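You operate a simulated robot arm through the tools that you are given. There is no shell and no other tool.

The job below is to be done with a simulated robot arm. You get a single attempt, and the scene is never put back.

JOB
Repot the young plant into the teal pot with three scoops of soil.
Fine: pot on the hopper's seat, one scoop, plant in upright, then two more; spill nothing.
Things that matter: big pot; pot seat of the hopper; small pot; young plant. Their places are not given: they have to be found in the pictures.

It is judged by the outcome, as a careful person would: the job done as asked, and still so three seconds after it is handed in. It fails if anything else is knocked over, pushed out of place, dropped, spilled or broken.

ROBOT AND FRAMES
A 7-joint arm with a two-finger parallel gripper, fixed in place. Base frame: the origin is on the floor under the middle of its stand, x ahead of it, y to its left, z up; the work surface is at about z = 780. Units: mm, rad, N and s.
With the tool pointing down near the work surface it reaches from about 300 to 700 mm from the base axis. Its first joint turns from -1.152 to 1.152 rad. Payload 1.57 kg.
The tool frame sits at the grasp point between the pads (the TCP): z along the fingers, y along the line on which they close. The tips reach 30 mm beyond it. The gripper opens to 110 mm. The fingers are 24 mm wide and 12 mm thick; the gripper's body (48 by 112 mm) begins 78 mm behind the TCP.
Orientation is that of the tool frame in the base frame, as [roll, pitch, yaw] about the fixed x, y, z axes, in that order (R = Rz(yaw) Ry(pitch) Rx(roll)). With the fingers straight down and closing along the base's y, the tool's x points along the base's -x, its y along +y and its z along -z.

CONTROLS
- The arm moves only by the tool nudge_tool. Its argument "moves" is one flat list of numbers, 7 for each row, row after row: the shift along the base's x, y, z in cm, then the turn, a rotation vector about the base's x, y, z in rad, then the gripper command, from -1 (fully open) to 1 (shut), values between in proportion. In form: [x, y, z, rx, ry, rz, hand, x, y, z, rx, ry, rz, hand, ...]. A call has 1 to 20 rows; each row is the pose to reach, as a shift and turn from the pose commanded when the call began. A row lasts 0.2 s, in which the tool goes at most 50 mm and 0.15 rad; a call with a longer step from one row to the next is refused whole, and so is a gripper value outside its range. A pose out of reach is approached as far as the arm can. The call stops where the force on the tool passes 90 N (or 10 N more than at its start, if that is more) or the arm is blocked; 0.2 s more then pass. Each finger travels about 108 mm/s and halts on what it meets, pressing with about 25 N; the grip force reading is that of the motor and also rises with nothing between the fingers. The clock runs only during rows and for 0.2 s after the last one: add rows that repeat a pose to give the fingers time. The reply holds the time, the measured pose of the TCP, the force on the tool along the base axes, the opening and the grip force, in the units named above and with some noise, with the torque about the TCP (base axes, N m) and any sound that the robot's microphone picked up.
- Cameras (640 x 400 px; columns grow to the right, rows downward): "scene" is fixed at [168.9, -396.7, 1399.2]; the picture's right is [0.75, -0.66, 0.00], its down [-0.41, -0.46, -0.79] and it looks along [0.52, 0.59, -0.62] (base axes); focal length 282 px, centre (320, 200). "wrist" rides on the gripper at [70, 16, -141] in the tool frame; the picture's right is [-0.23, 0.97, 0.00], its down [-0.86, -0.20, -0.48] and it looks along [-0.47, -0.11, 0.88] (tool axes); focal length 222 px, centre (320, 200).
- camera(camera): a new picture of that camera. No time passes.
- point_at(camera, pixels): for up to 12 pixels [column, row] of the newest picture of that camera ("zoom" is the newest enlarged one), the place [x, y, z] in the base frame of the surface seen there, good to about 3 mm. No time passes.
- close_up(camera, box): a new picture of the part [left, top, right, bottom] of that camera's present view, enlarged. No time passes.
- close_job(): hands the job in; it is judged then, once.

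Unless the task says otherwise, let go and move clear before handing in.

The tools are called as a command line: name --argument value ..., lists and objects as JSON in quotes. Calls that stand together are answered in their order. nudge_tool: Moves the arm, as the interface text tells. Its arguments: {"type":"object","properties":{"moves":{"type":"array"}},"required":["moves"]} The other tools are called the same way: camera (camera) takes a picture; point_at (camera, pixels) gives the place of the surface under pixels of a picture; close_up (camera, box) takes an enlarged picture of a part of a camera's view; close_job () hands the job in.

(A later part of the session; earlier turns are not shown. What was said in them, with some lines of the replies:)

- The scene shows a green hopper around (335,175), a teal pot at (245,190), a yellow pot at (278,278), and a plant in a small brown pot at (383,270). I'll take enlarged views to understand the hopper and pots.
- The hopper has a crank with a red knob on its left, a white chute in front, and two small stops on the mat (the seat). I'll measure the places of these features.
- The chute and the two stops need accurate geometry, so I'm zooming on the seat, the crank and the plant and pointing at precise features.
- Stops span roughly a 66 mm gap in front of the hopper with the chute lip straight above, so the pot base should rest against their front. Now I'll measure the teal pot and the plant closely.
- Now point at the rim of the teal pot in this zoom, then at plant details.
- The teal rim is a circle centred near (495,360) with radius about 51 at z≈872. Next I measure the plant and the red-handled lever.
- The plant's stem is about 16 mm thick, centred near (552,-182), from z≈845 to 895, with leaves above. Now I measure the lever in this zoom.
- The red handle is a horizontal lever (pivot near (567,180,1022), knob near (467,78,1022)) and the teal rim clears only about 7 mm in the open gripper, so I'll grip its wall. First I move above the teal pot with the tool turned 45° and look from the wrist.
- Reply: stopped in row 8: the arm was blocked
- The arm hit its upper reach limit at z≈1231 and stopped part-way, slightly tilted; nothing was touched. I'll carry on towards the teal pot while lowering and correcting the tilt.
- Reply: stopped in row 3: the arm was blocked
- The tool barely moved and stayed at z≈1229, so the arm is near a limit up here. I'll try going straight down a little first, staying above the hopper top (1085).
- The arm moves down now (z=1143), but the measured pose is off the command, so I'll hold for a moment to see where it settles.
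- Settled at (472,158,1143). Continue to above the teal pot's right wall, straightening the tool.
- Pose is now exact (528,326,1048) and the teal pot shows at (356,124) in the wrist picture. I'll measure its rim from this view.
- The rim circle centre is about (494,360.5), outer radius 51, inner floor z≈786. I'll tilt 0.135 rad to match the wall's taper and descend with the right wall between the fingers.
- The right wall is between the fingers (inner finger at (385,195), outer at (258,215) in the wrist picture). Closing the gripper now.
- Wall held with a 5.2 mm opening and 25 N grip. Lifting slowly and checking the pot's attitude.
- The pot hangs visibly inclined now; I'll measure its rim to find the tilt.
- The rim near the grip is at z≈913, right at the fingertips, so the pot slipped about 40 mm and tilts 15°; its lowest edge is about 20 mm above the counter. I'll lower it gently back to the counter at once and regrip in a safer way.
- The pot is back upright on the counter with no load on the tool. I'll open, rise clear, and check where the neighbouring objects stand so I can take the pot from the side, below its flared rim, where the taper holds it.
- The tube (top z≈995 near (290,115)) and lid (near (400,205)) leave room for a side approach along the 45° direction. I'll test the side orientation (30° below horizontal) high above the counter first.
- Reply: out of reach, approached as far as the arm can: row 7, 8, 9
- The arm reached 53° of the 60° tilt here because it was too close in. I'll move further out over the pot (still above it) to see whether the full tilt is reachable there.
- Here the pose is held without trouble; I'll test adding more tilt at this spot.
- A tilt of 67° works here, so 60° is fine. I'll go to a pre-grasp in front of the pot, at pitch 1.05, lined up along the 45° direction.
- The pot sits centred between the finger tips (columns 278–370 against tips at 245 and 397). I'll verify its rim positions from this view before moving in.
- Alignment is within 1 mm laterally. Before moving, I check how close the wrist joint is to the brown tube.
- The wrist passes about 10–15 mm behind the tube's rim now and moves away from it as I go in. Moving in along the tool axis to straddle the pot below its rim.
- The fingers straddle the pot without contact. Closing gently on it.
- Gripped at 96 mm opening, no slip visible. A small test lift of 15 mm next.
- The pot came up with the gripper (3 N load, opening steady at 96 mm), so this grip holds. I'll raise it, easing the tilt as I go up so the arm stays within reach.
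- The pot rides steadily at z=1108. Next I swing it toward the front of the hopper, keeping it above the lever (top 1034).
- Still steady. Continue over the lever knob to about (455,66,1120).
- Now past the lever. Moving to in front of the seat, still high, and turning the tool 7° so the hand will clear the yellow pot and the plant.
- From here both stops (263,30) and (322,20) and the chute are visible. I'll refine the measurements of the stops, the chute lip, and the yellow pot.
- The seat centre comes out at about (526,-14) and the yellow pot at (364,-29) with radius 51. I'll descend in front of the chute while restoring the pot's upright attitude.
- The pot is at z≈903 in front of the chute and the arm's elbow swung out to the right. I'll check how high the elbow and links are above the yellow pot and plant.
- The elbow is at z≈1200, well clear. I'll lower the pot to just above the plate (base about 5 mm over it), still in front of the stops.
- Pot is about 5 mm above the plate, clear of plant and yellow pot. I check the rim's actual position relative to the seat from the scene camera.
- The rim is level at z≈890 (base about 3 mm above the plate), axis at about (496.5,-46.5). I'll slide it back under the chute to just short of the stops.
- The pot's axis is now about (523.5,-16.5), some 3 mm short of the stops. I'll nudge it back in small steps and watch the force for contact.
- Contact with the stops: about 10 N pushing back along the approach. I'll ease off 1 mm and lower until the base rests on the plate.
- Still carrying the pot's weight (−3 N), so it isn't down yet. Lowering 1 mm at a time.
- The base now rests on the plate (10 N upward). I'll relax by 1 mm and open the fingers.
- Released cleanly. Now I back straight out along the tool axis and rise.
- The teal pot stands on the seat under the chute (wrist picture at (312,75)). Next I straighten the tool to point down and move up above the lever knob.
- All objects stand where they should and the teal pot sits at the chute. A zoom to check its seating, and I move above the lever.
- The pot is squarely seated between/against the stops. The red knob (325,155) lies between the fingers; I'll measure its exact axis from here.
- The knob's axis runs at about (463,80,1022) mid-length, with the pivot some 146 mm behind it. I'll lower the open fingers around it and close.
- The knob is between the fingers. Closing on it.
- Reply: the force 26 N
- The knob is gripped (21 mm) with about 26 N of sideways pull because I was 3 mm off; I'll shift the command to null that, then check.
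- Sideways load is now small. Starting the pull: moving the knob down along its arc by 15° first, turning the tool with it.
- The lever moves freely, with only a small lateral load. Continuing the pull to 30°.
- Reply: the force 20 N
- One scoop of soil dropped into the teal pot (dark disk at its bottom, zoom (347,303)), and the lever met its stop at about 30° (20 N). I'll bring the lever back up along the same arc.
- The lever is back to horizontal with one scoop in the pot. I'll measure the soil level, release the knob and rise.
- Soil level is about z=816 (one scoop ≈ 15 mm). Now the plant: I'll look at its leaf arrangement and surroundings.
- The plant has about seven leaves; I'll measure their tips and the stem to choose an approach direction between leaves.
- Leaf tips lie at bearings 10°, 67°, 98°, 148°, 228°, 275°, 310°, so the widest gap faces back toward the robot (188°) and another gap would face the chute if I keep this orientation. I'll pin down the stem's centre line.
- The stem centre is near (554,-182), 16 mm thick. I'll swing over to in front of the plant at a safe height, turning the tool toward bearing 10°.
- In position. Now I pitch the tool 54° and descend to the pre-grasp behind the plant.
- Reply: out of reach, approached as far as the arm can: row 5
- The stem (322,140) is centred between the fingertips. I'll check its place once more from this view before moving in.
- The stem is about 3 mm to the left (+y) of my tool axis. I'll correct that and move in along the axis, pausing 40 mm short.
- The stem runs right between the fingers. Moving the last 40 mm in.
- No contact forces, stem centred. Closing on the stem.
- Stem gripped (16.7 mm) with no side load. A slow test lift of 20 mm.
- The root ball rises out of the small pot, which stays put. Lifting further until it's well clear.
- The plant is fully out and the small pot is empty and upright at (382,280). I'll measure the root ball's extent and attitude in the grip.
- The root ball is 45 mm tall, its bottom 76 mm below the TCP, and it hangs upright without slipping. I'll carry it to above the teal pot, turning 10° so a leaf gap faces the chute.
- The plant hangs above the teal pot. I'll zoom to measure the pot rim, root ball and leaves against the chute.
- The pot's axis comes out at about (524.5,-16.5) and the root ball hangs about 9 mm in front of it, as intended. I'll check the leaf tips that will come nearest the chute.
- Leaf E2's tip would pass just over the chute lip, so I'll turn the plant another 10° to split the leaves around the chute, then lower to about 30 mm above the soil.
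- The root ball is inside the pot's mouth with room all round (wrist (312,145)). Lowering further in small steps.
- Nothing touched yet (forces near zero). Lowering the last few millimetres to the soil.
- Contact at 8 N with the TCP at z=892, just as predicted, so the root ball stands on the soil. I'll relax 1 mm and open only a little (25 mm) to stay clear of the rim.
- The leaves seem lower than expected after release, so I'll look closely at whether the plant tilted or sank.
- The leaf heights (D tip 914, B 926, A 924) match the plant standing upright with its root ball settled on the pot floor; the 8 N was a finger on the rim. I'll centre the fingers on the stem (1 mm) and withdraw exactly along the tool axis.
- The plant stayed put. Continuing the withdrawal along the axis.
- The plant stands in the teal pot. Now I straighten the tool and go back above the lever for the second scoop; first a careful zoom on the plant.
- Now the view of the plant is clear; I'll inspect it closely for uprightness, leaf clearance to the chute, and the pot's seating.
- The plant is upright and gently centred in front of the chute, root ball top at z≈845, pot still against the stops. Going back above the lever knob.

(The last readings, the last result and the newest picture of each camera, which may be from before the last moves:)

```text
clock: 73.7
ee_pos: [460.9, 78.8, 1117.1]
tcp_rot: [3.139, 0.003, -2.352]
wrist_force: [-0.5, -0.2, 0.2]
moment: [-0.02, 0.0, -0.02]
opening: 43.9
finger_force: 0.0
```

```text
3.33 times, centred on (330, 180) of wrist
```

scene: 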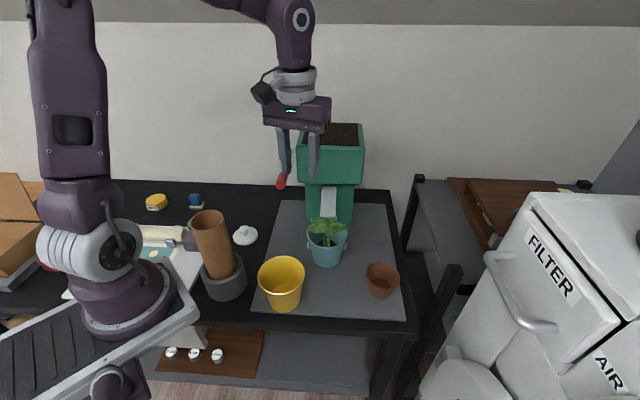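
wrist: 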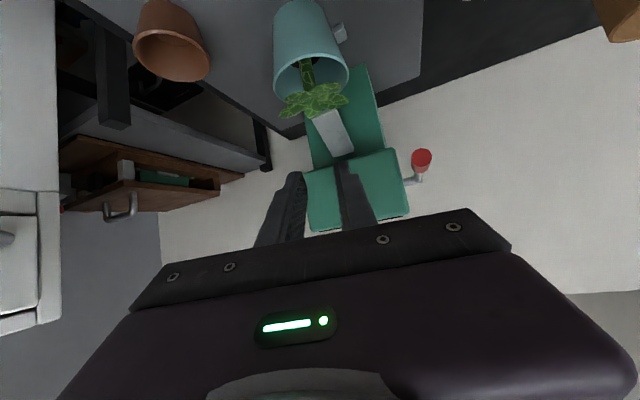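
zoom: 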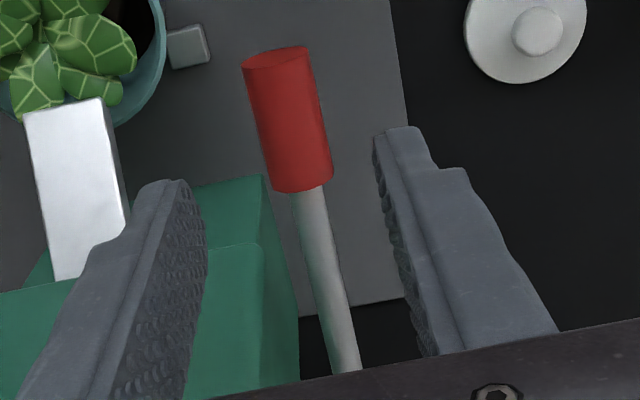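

The knob is centred between the fingers at the same place. Descending and closing on it.

nudge_tool --moves '[0, 0, -4, 0, 0, 0, 0.2, 0, 0, -7.5, 0, 0, 0, 0.2, 0, 0, -9.65, 0, 0, 0, 0.2, 0, 0, -9.65, 0, 0, 0, 0.45, 0, 0, -9.65, 0, 0, 0, 0.6, 0, 0, -9.65, 0, 0, 0, 1, 0, 0, -9.65, 0, 0, 0, 1]'

```text
clock: 75.3
ee_pos: [460.3, 77.6, 1021.6]
tcp_rot: [3.14, 0.001, -2.352]
wrist_force: [-5.4, 7.7, 0.0]
moment: [-0.07, 0.07, -0.15]
opening: 21.7
finger_force: 25.5
```

Grip is good with small side load. Pulling the lever for the second scoop along the same arc to its stop.

nudge_tool --moves '[0.01, 0.01, -0.65, 0.031, -0.031, 0, 1, 0.04, 0.04, -1.29, 0.0617, -0.0617, 0, 1, 0.09, 0.09, -1.93, 0.092, -0.092, 0, 1, 0.16, 0.16, -2.58, 0.1234, -0.1234, 0, 1, 0.25, 0.25, -3.2, 0.154, -0.154, 0, 1, 0.36, 0.36, -3.83, 0.185, -0.185, 0, 1, 0.5, 0.46, -4.45, 0.216, -0.216, 0, 1, 0.66, 0.62, -5.06, 0.2467, -0.2467, 0, 1, 0.83, 0.79, -5.66, 0.277, -0.277, 0, 1, 1.01, 0.97, -6.25, 0.3084, -0.3084, 0, 1, 1.22, 1.18, -6.83, 0.339, -0.339, 0, 1, 1.43, 1.39, -7.41, 0.37, -0.37, 0, 1]'

close_up --camera "scene" --box '[230, 100, 400, 290]'

camera --camera "wrist"

```text
clock: 77.9
ee_pos: [474.0, 91.6, 947.4]
tcp_rot: [-3.141, 0.523, -2.354]
wrist_force: [-18.6, 11.1, 16.3]
moment: [-0.06, 0.22, -0.17]
opening: 21.8
finger_force: 25.1
```

```text
2.11 times, centred on (315, 195) of scene
```

zoom: 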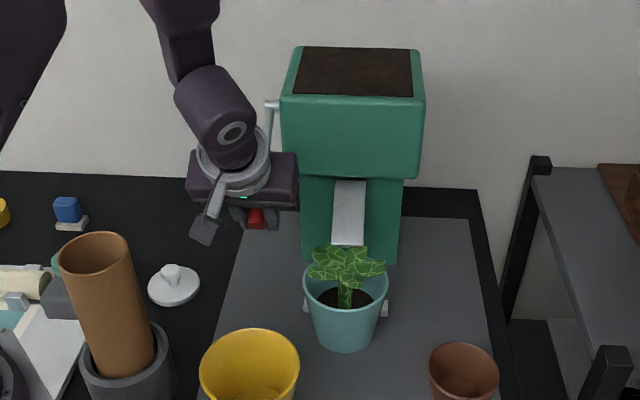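

```text
taken
```

wrist: 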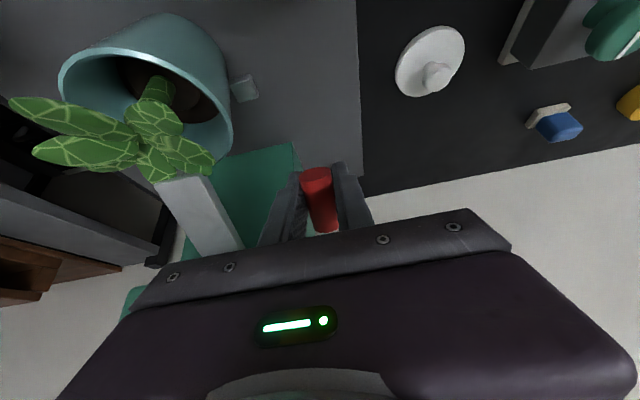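

The lever is at its stop (16 N up). I'll check that the soil level rose and that nothing spilled.

close_up --camera "scene" --box '[295, 190, 365, 275]'

point_at --camera "zoom" --pixels '[[265, 245], [345, 248], [270, 255], [330, 262], [350, 240], [255, 240], [340, 240], [325, 245], [290, 262], [275, 240]]'

close_up --camera "wrist" --box '[0, 0, 270, 190]'

point_at --camera "zoom" --pixels '[[300, 165], [290, 190], [330, 155], [490, 250], [450, 200], [480, 240], [430, 210], [370, 210]]'

```text
4.71 times, centred on (330, 232) of scene
```

zoom: 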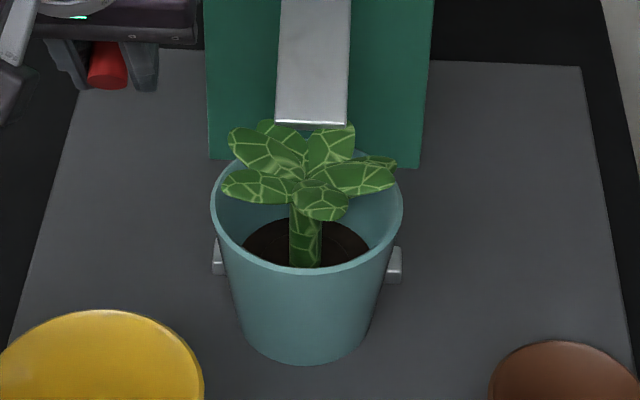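

```text
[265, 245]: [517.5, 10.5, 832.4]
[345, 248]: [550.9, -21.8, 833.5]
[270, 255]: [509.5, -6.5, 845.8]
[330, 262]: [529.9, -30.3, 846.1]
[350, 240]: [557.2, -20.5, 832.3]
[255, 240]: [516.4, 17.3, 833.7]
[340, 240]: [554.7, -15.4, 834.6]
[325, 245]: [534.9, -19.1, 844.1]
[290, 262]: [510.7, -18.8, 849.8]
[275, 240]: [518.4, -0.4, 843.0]
```

```text
2.11 times, centred on (135, 95) of wrist
```

zoom: 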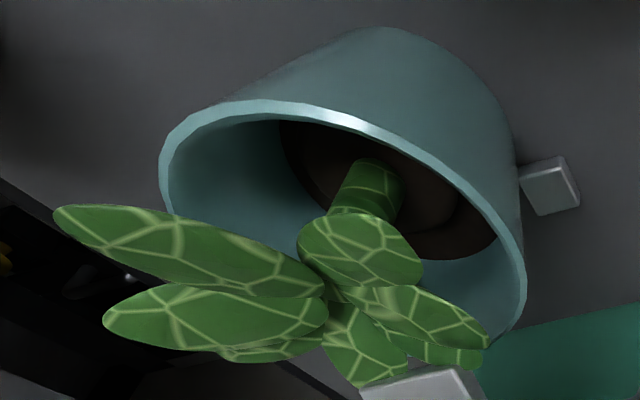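

```text
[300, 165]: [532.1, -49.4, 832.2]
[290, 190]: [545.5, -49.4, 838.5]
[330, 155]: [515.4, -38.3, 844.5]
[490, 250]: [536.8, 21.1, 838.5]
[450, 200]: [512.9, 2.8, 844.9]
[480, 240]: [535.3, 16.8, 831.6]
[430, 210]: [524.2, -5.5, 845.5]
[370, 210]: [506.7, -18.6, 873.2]
```

Soil rose to z≈833 around the root ball, with nothing spilled. Returning the lever up.

nudge_tool --moves '[-0.21, -0.21, 0.58, -0.031, 0.031, 0, 1, -0.42, -0.42, 1.16, -0.0616, 0.0616, 0, 1, -0.6, -0.6, 1.75, -0.093, 0.093, 0, 1, -0.77, -0.77, 2.35, -0.1233, 0.1233, 0, 1, -0.93, -0.93, 2.96, -0.154, 0.154, 0, 1, -1.07, -1.03, 3.58, -0.185, 0.185, 0, 1, -1.18, -1.14, 4.21, -0.216, 0.216, 0, 1, -1.27, -1.23, 4.83, -0.2466, 0.2466, 0, 1, -1.34, -1.3, 5.48, -0.278, 0.278, 0, 1, -1.39, -1.35, 6.12, -0.3083, 0.3083, 0, 1, -1.42, -1.38, 6.76, -0.339, 0.339, 0, 1, -1.43, -1.39, 7.41, -0.37, 0.37, 0, 1, -1.43, -1.39, 7.41, -0.37, 0.37, 0, 1]'

close_up --camera "scene" --box '[230, 100, 400, 290]'

```text
clock: 80.7
ee_pos: [459.3, 77.2, 1020.3]
tcp_rot: [3.14, 0.001, -2.356]
wrist_force: [-13.3, 0.0, 0.7]
moment: [-0.07, -0.09, -0.16]
opening: 21.6
finger_force: 25.0
```

```text
2.11 times, centred on (315, 195) of scene
```

zoom: 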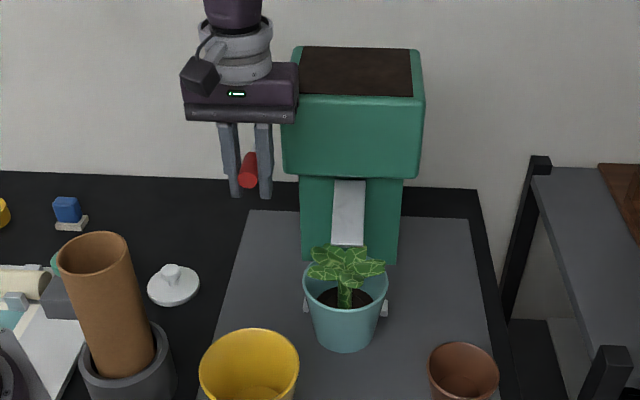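

The lever is back up. A small upward nudge to confirm it's at its upper rest before the third pull.

nudge_tool --moves '[0, 0, 0.15, 0, 0, 0, 1, 0, 0, 0.25, 0, 0, 0, 1]'

```text
clock: 81.3
ee_pos: [461.0, 78.7, 1024.3]
tcp_rot: [3.14, 0.003, -2.354]
wrist_force: [-6.4, 3.6, 0.2]
moment: [0.0, -0.05, -0.16]
opening: 21.4
finger_force: 25.2
```

No resistance there, so the lever simply moves freely. Now the third pull along the same arc.

nudge_tool --moves '[0.0, 0.0, -0.25, 0, 0, 0, 1, 0.01, 0.01, -0.9, 0.031, -0.031, 0, 1, 0.04, 0.04, -1.54, 0.0617, -0.0617, 0, 1, 0.09, 0.09, -2.18, 0.092, -0.092, 0, 1, 0.16, 0.16, -2.83, 0.1234, -0.1234, 0, 1, 0.25, 0.25, -3.45, 0.154, -0.154, 0, 1, 0.36, 0.36, -4.08, 0.185, -0.185, 0, 1, 0.49, 0.47, -4.7, 0.216, -0.216, 0, 1, 0.65, 0.63, -5.31, 0.2467, -0.2467, 0, 1, 0.82, 0.8, -5.91, 0.277, -0.277, 0, 1, 1.0, 0.98, -6.5, 0.3084, -0.3084, 0, 1, 1.21, 1.19, -7.08, 0.339, -0.339, 0, 1, 1.42, 1.4, -7.66, 0.37, -0.37, 0, 1]'

close_up --camera "scene" --box '[295, 190, 365, 275]'

point_at --camera "zoom" --pixels '[[265, 245], [345, 248], [270, 255], [330, 262], [350, 240], [255, 240], [340, 235], [325, 245], [250, 230], [275, 240]]'

```text
clock: 84.1
ee_pos: [472.4, 90.9, 945.3]
tcp_rot: [3.14, 0.522, -2.354]
wrist_force: [-14.3, 6.2, 15.7]
moment: [-0.18, 0.15, -0.01]
opening: 22.0
finger_force: 24.5
```

```text
4.71 times, centred on (330, 232) of scene
```

zoom: 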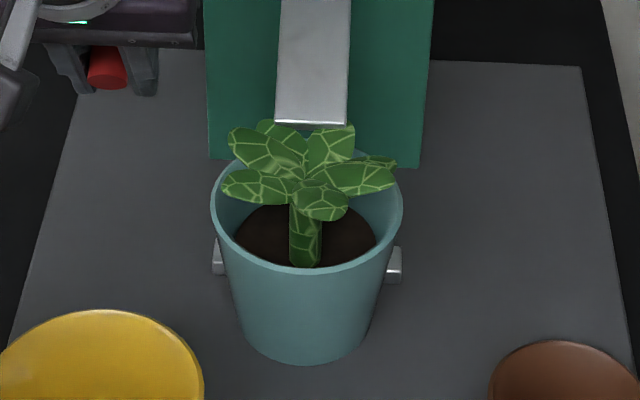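

```text
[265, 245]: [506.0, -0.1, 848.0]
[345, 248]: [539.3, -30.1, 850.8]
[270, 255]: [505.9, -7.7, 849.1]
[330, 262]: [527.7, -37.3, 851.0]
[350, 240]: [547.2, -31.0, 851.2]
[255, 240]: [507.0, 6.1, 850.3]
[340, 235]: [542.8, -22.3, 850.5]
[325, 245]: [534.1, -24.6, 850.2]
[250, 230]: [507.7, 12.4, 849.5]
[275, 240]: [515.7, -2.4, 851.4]
```

Third scoop done: the soil is level at z≈850 over the root ball, plant upright, no spill. Returning the lever to its rest.

nudge_tool --moves '[-0.21, -0.21, 0.58, -0.031, 0.031, 0, 1, -0.42, -0.42, 1.16, -0.0616, 0.0616, 0, 1, -0.6, -0.6, 1.75, -0.093, 0.093, 0, 1, -0.77, -0.77, 2.35, -0.1233, 0.1233, 0, 1, -0.93, -0.93, 2.96, -0.154, 0.154, 0, 1, -1.06, -1.04, 3.58, -0.185, 0.185, 0, 1, -1.17, -1.15, 4.21, -0.216, 0.216, 0, 1, -1.26, -1.24, 4.83, -0.2466, 0.2466, 0, 1, -1.33, -1.31, 5.48, -0.278, 0.278, 0, 1, -1.38, -1.36, 6.12, -0.3083, 0.3083, 0, 1, -1.41, -1.39, 6.76, -0.339, 0.339, 0, 1, -1.42, -1.4, 7.41, -0.37, 0.37, 0, 1, -1.42, -1.4, 7.45, -0.37, 0.37, 0, 1]'

close_up --camera "scene" --box '[230, 100, 400, 290]'

```text
clock: 86.9
ee_pos: [460.1, 78.2, 1020.7]
tcp_rot: [3.14, -0.001, -2.353]
wrist_force: [-10.0, 0.9, -20.6]
moment: [-0.17, 0.11, 0.06]
opening: 21.6
finger_force: 24.9
```

```text
2.11 times, centred on (315, 195) of scene
```

zoom: 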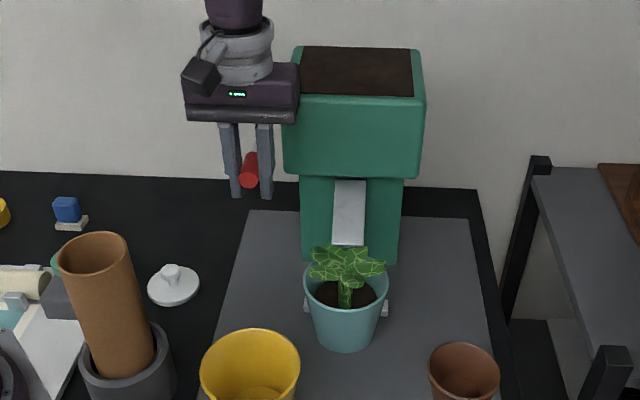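

The lever is at its upper stop (−20 N). I'll ease 2 mm, release the knob and rise clear.

nudge_tool --moves '[0, 0, -0.2, 0, 0, 0, 1, 0, 0, -0.2, 0, 0, 0, 0.5, 0, 0, -0.2, 0, 0, 0, 0.2, 0, 0, 1, 0, 0, 0, 0.2, 0, 0, 4, 0, 0, 0, 0.2, 0, 0, 8, 0, 0, 0, 0.2, 0, 0, 10, 0, 0, 0, 0.2, 0, 0, 10, 0, 0, 0, 0.2]'

camera --camera "scene"

camera --camera "wrist"

```text
clock: 88.7
ee_pos: [461.7, 78.0, 1121.3]
tcp_rot: [3.14, 0.003, -2.355]
wrist_force: [-0.3, -0.9, 0.3]
moment: [-0.03, -0.01, -0.03]
opening: 43.9
finger_force: 0.2
```

```text
taken
```

scene: 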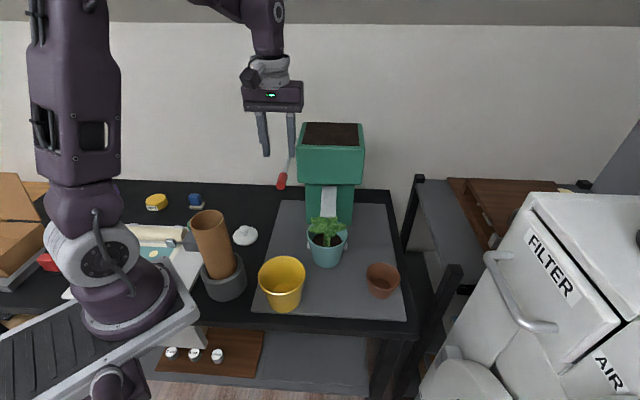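

```text
taken
```

wrist: 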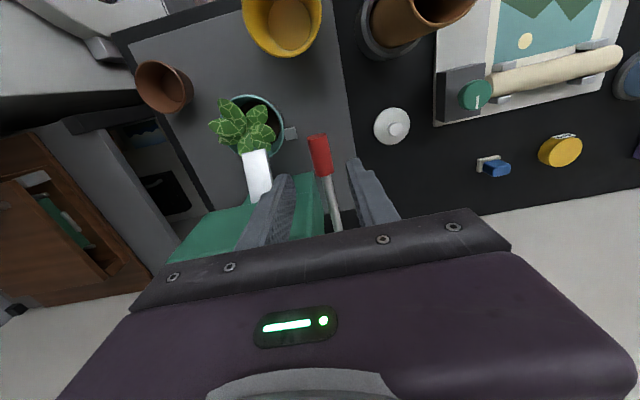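

All objects stand in place and the lever is released. I'll move a bit further away, let a second pass, and do a last close check of plant, pot and surroundings.

nudge_tool --moves '[-2.5, -1.5, 0.3, 0, 0, 0, 0.2, -5, -3, 0.5, 0, 0, 0, 0.2, -7.5, -4.5, 0.5, 0, 0, 0, 0.2, -7.5, -4.5, 0.5, 0, 0, 0, 0.2, -7.5, -4.5, 0.5, 0, 0, 0, 0.2, -7.5, -4.5, 0.5, 0, 0, 0, 0.2]'

close_up --camera "scene" --box '[240, 180, 420, 320]'

close_up --camera "scene" --box '[295, 190, 365, 275]'

point_at --camera "zoom" --pixels '[[212, 205], [401, 212], [305, 269], [295, 255], [298, 230], [330, 130], [255, 140], [225, 190], [385, 180], [320, 210], [232, 255], [375, 262]]'

```text
clock: 90.1
ee_pos: [386.6, 33.1, 1126.0]
tcp_rot: [3.139, 0.001, -2.353]
wrist_force: [0.0, 0.3, 0.0]
moment: [-0.02, 0.01, -0.02]
opening: 44.0
finger_force: 0.0
```

```text
2.86 times, centred on (330, 250) of scene
```

zoom: 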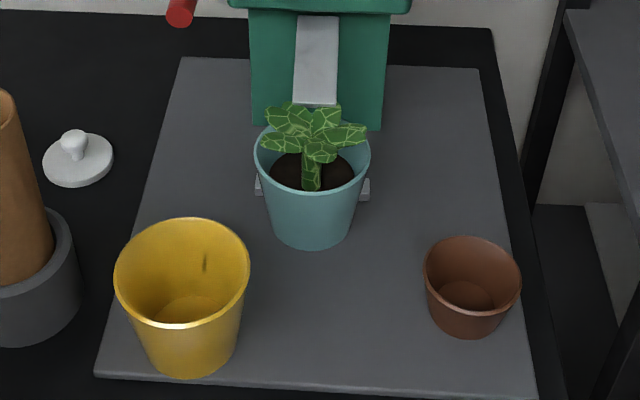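

```text
4.71 times, centred on (330, 232) of scene
```

zoom: 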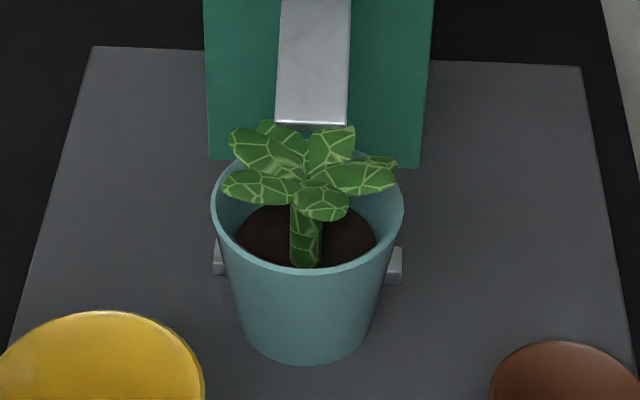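

```text
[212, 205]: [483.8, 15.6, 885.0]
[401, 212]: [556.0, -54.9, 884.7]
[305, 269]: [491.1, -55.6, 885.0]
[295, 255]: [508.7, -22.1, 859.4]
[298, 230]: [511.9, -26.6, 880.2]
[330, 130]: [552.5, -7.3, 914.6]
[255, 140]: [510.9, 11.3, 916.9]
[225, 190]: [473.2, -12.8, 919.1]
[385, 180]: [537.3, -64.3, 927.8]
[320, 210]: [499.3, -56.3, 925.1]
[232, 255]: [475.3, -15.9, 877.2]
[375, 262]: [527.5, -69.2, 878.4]
```

Everything looks right, but there is a small dark streak inside the yellow pot (zoom (205,262)); I'll check whether it's a reflection or a crumb.

close_up --camera "scene" --box '[250, 245, 310, 315]'

close_up --camera "wrist" --box '[150, 0, 450, 200]'

```text
5.71 times, centred on (280, 280) of scene
```

zoom: 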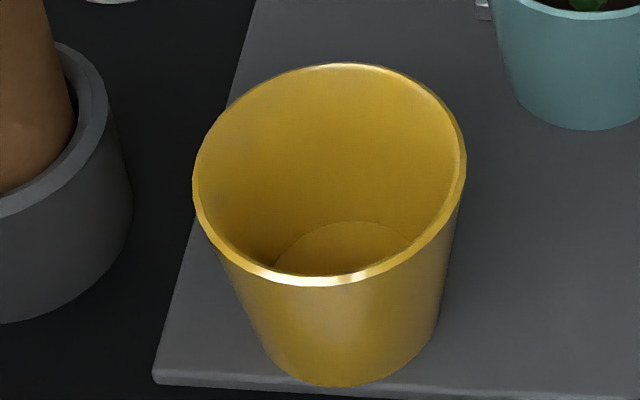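

```text
2.00 times, centred on (300, 100) of wrist
```

zoom: 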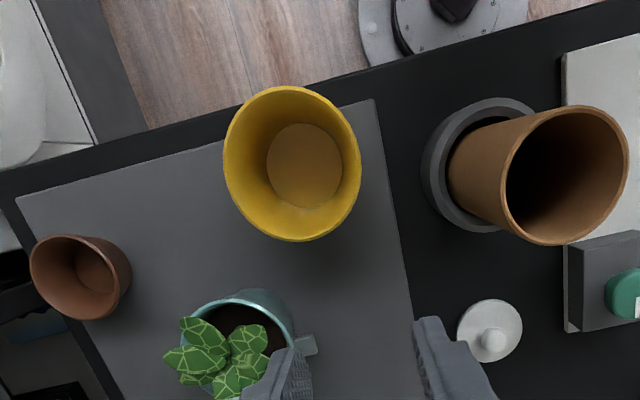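

The yellow pot is empty and clean in both views, so the streak was only a picture artefact. The teal pot is on the seat with three scoops of soil, the plant upright and the small pot untouched, so I'm handing the job in.

close_job

```text
The job is handed in.
```

The young plant is repotted in the teal pot with three scoops of soil, and the job is handed in.

- **Order:** I set the teal pot on the hopper's seat against the two stops and gave it one scoop. Then I put the plant in and gave it two more scoops.
- **Soil and plant:** The soil ended level at about z = 850, just over the top of the root ball. After the first scoop the root ball settled through the soil onto the pot floor, so the plant stands on the pot's bottom rather than on the soil. It is upright, about 9 mm in front of the pot's centre to keep its leaves off the chute.
- **Slip on the first lift:** My first grip on the teal pot slipped. The pot tilted about 15° and hung about 20 mm above the counter. I lowered it back upright and regripped it from the side, and that grip held.
- **Rim contact:** One finger also pressed the teal pot's rim with about 8 N while I was placing the plant. The pot stayed on its seat.
- **Surroundings:** I saw no spilled soil. The emptied small pot and the yellow pot are upright where they were, the lever is back up, and the gripper is clear.
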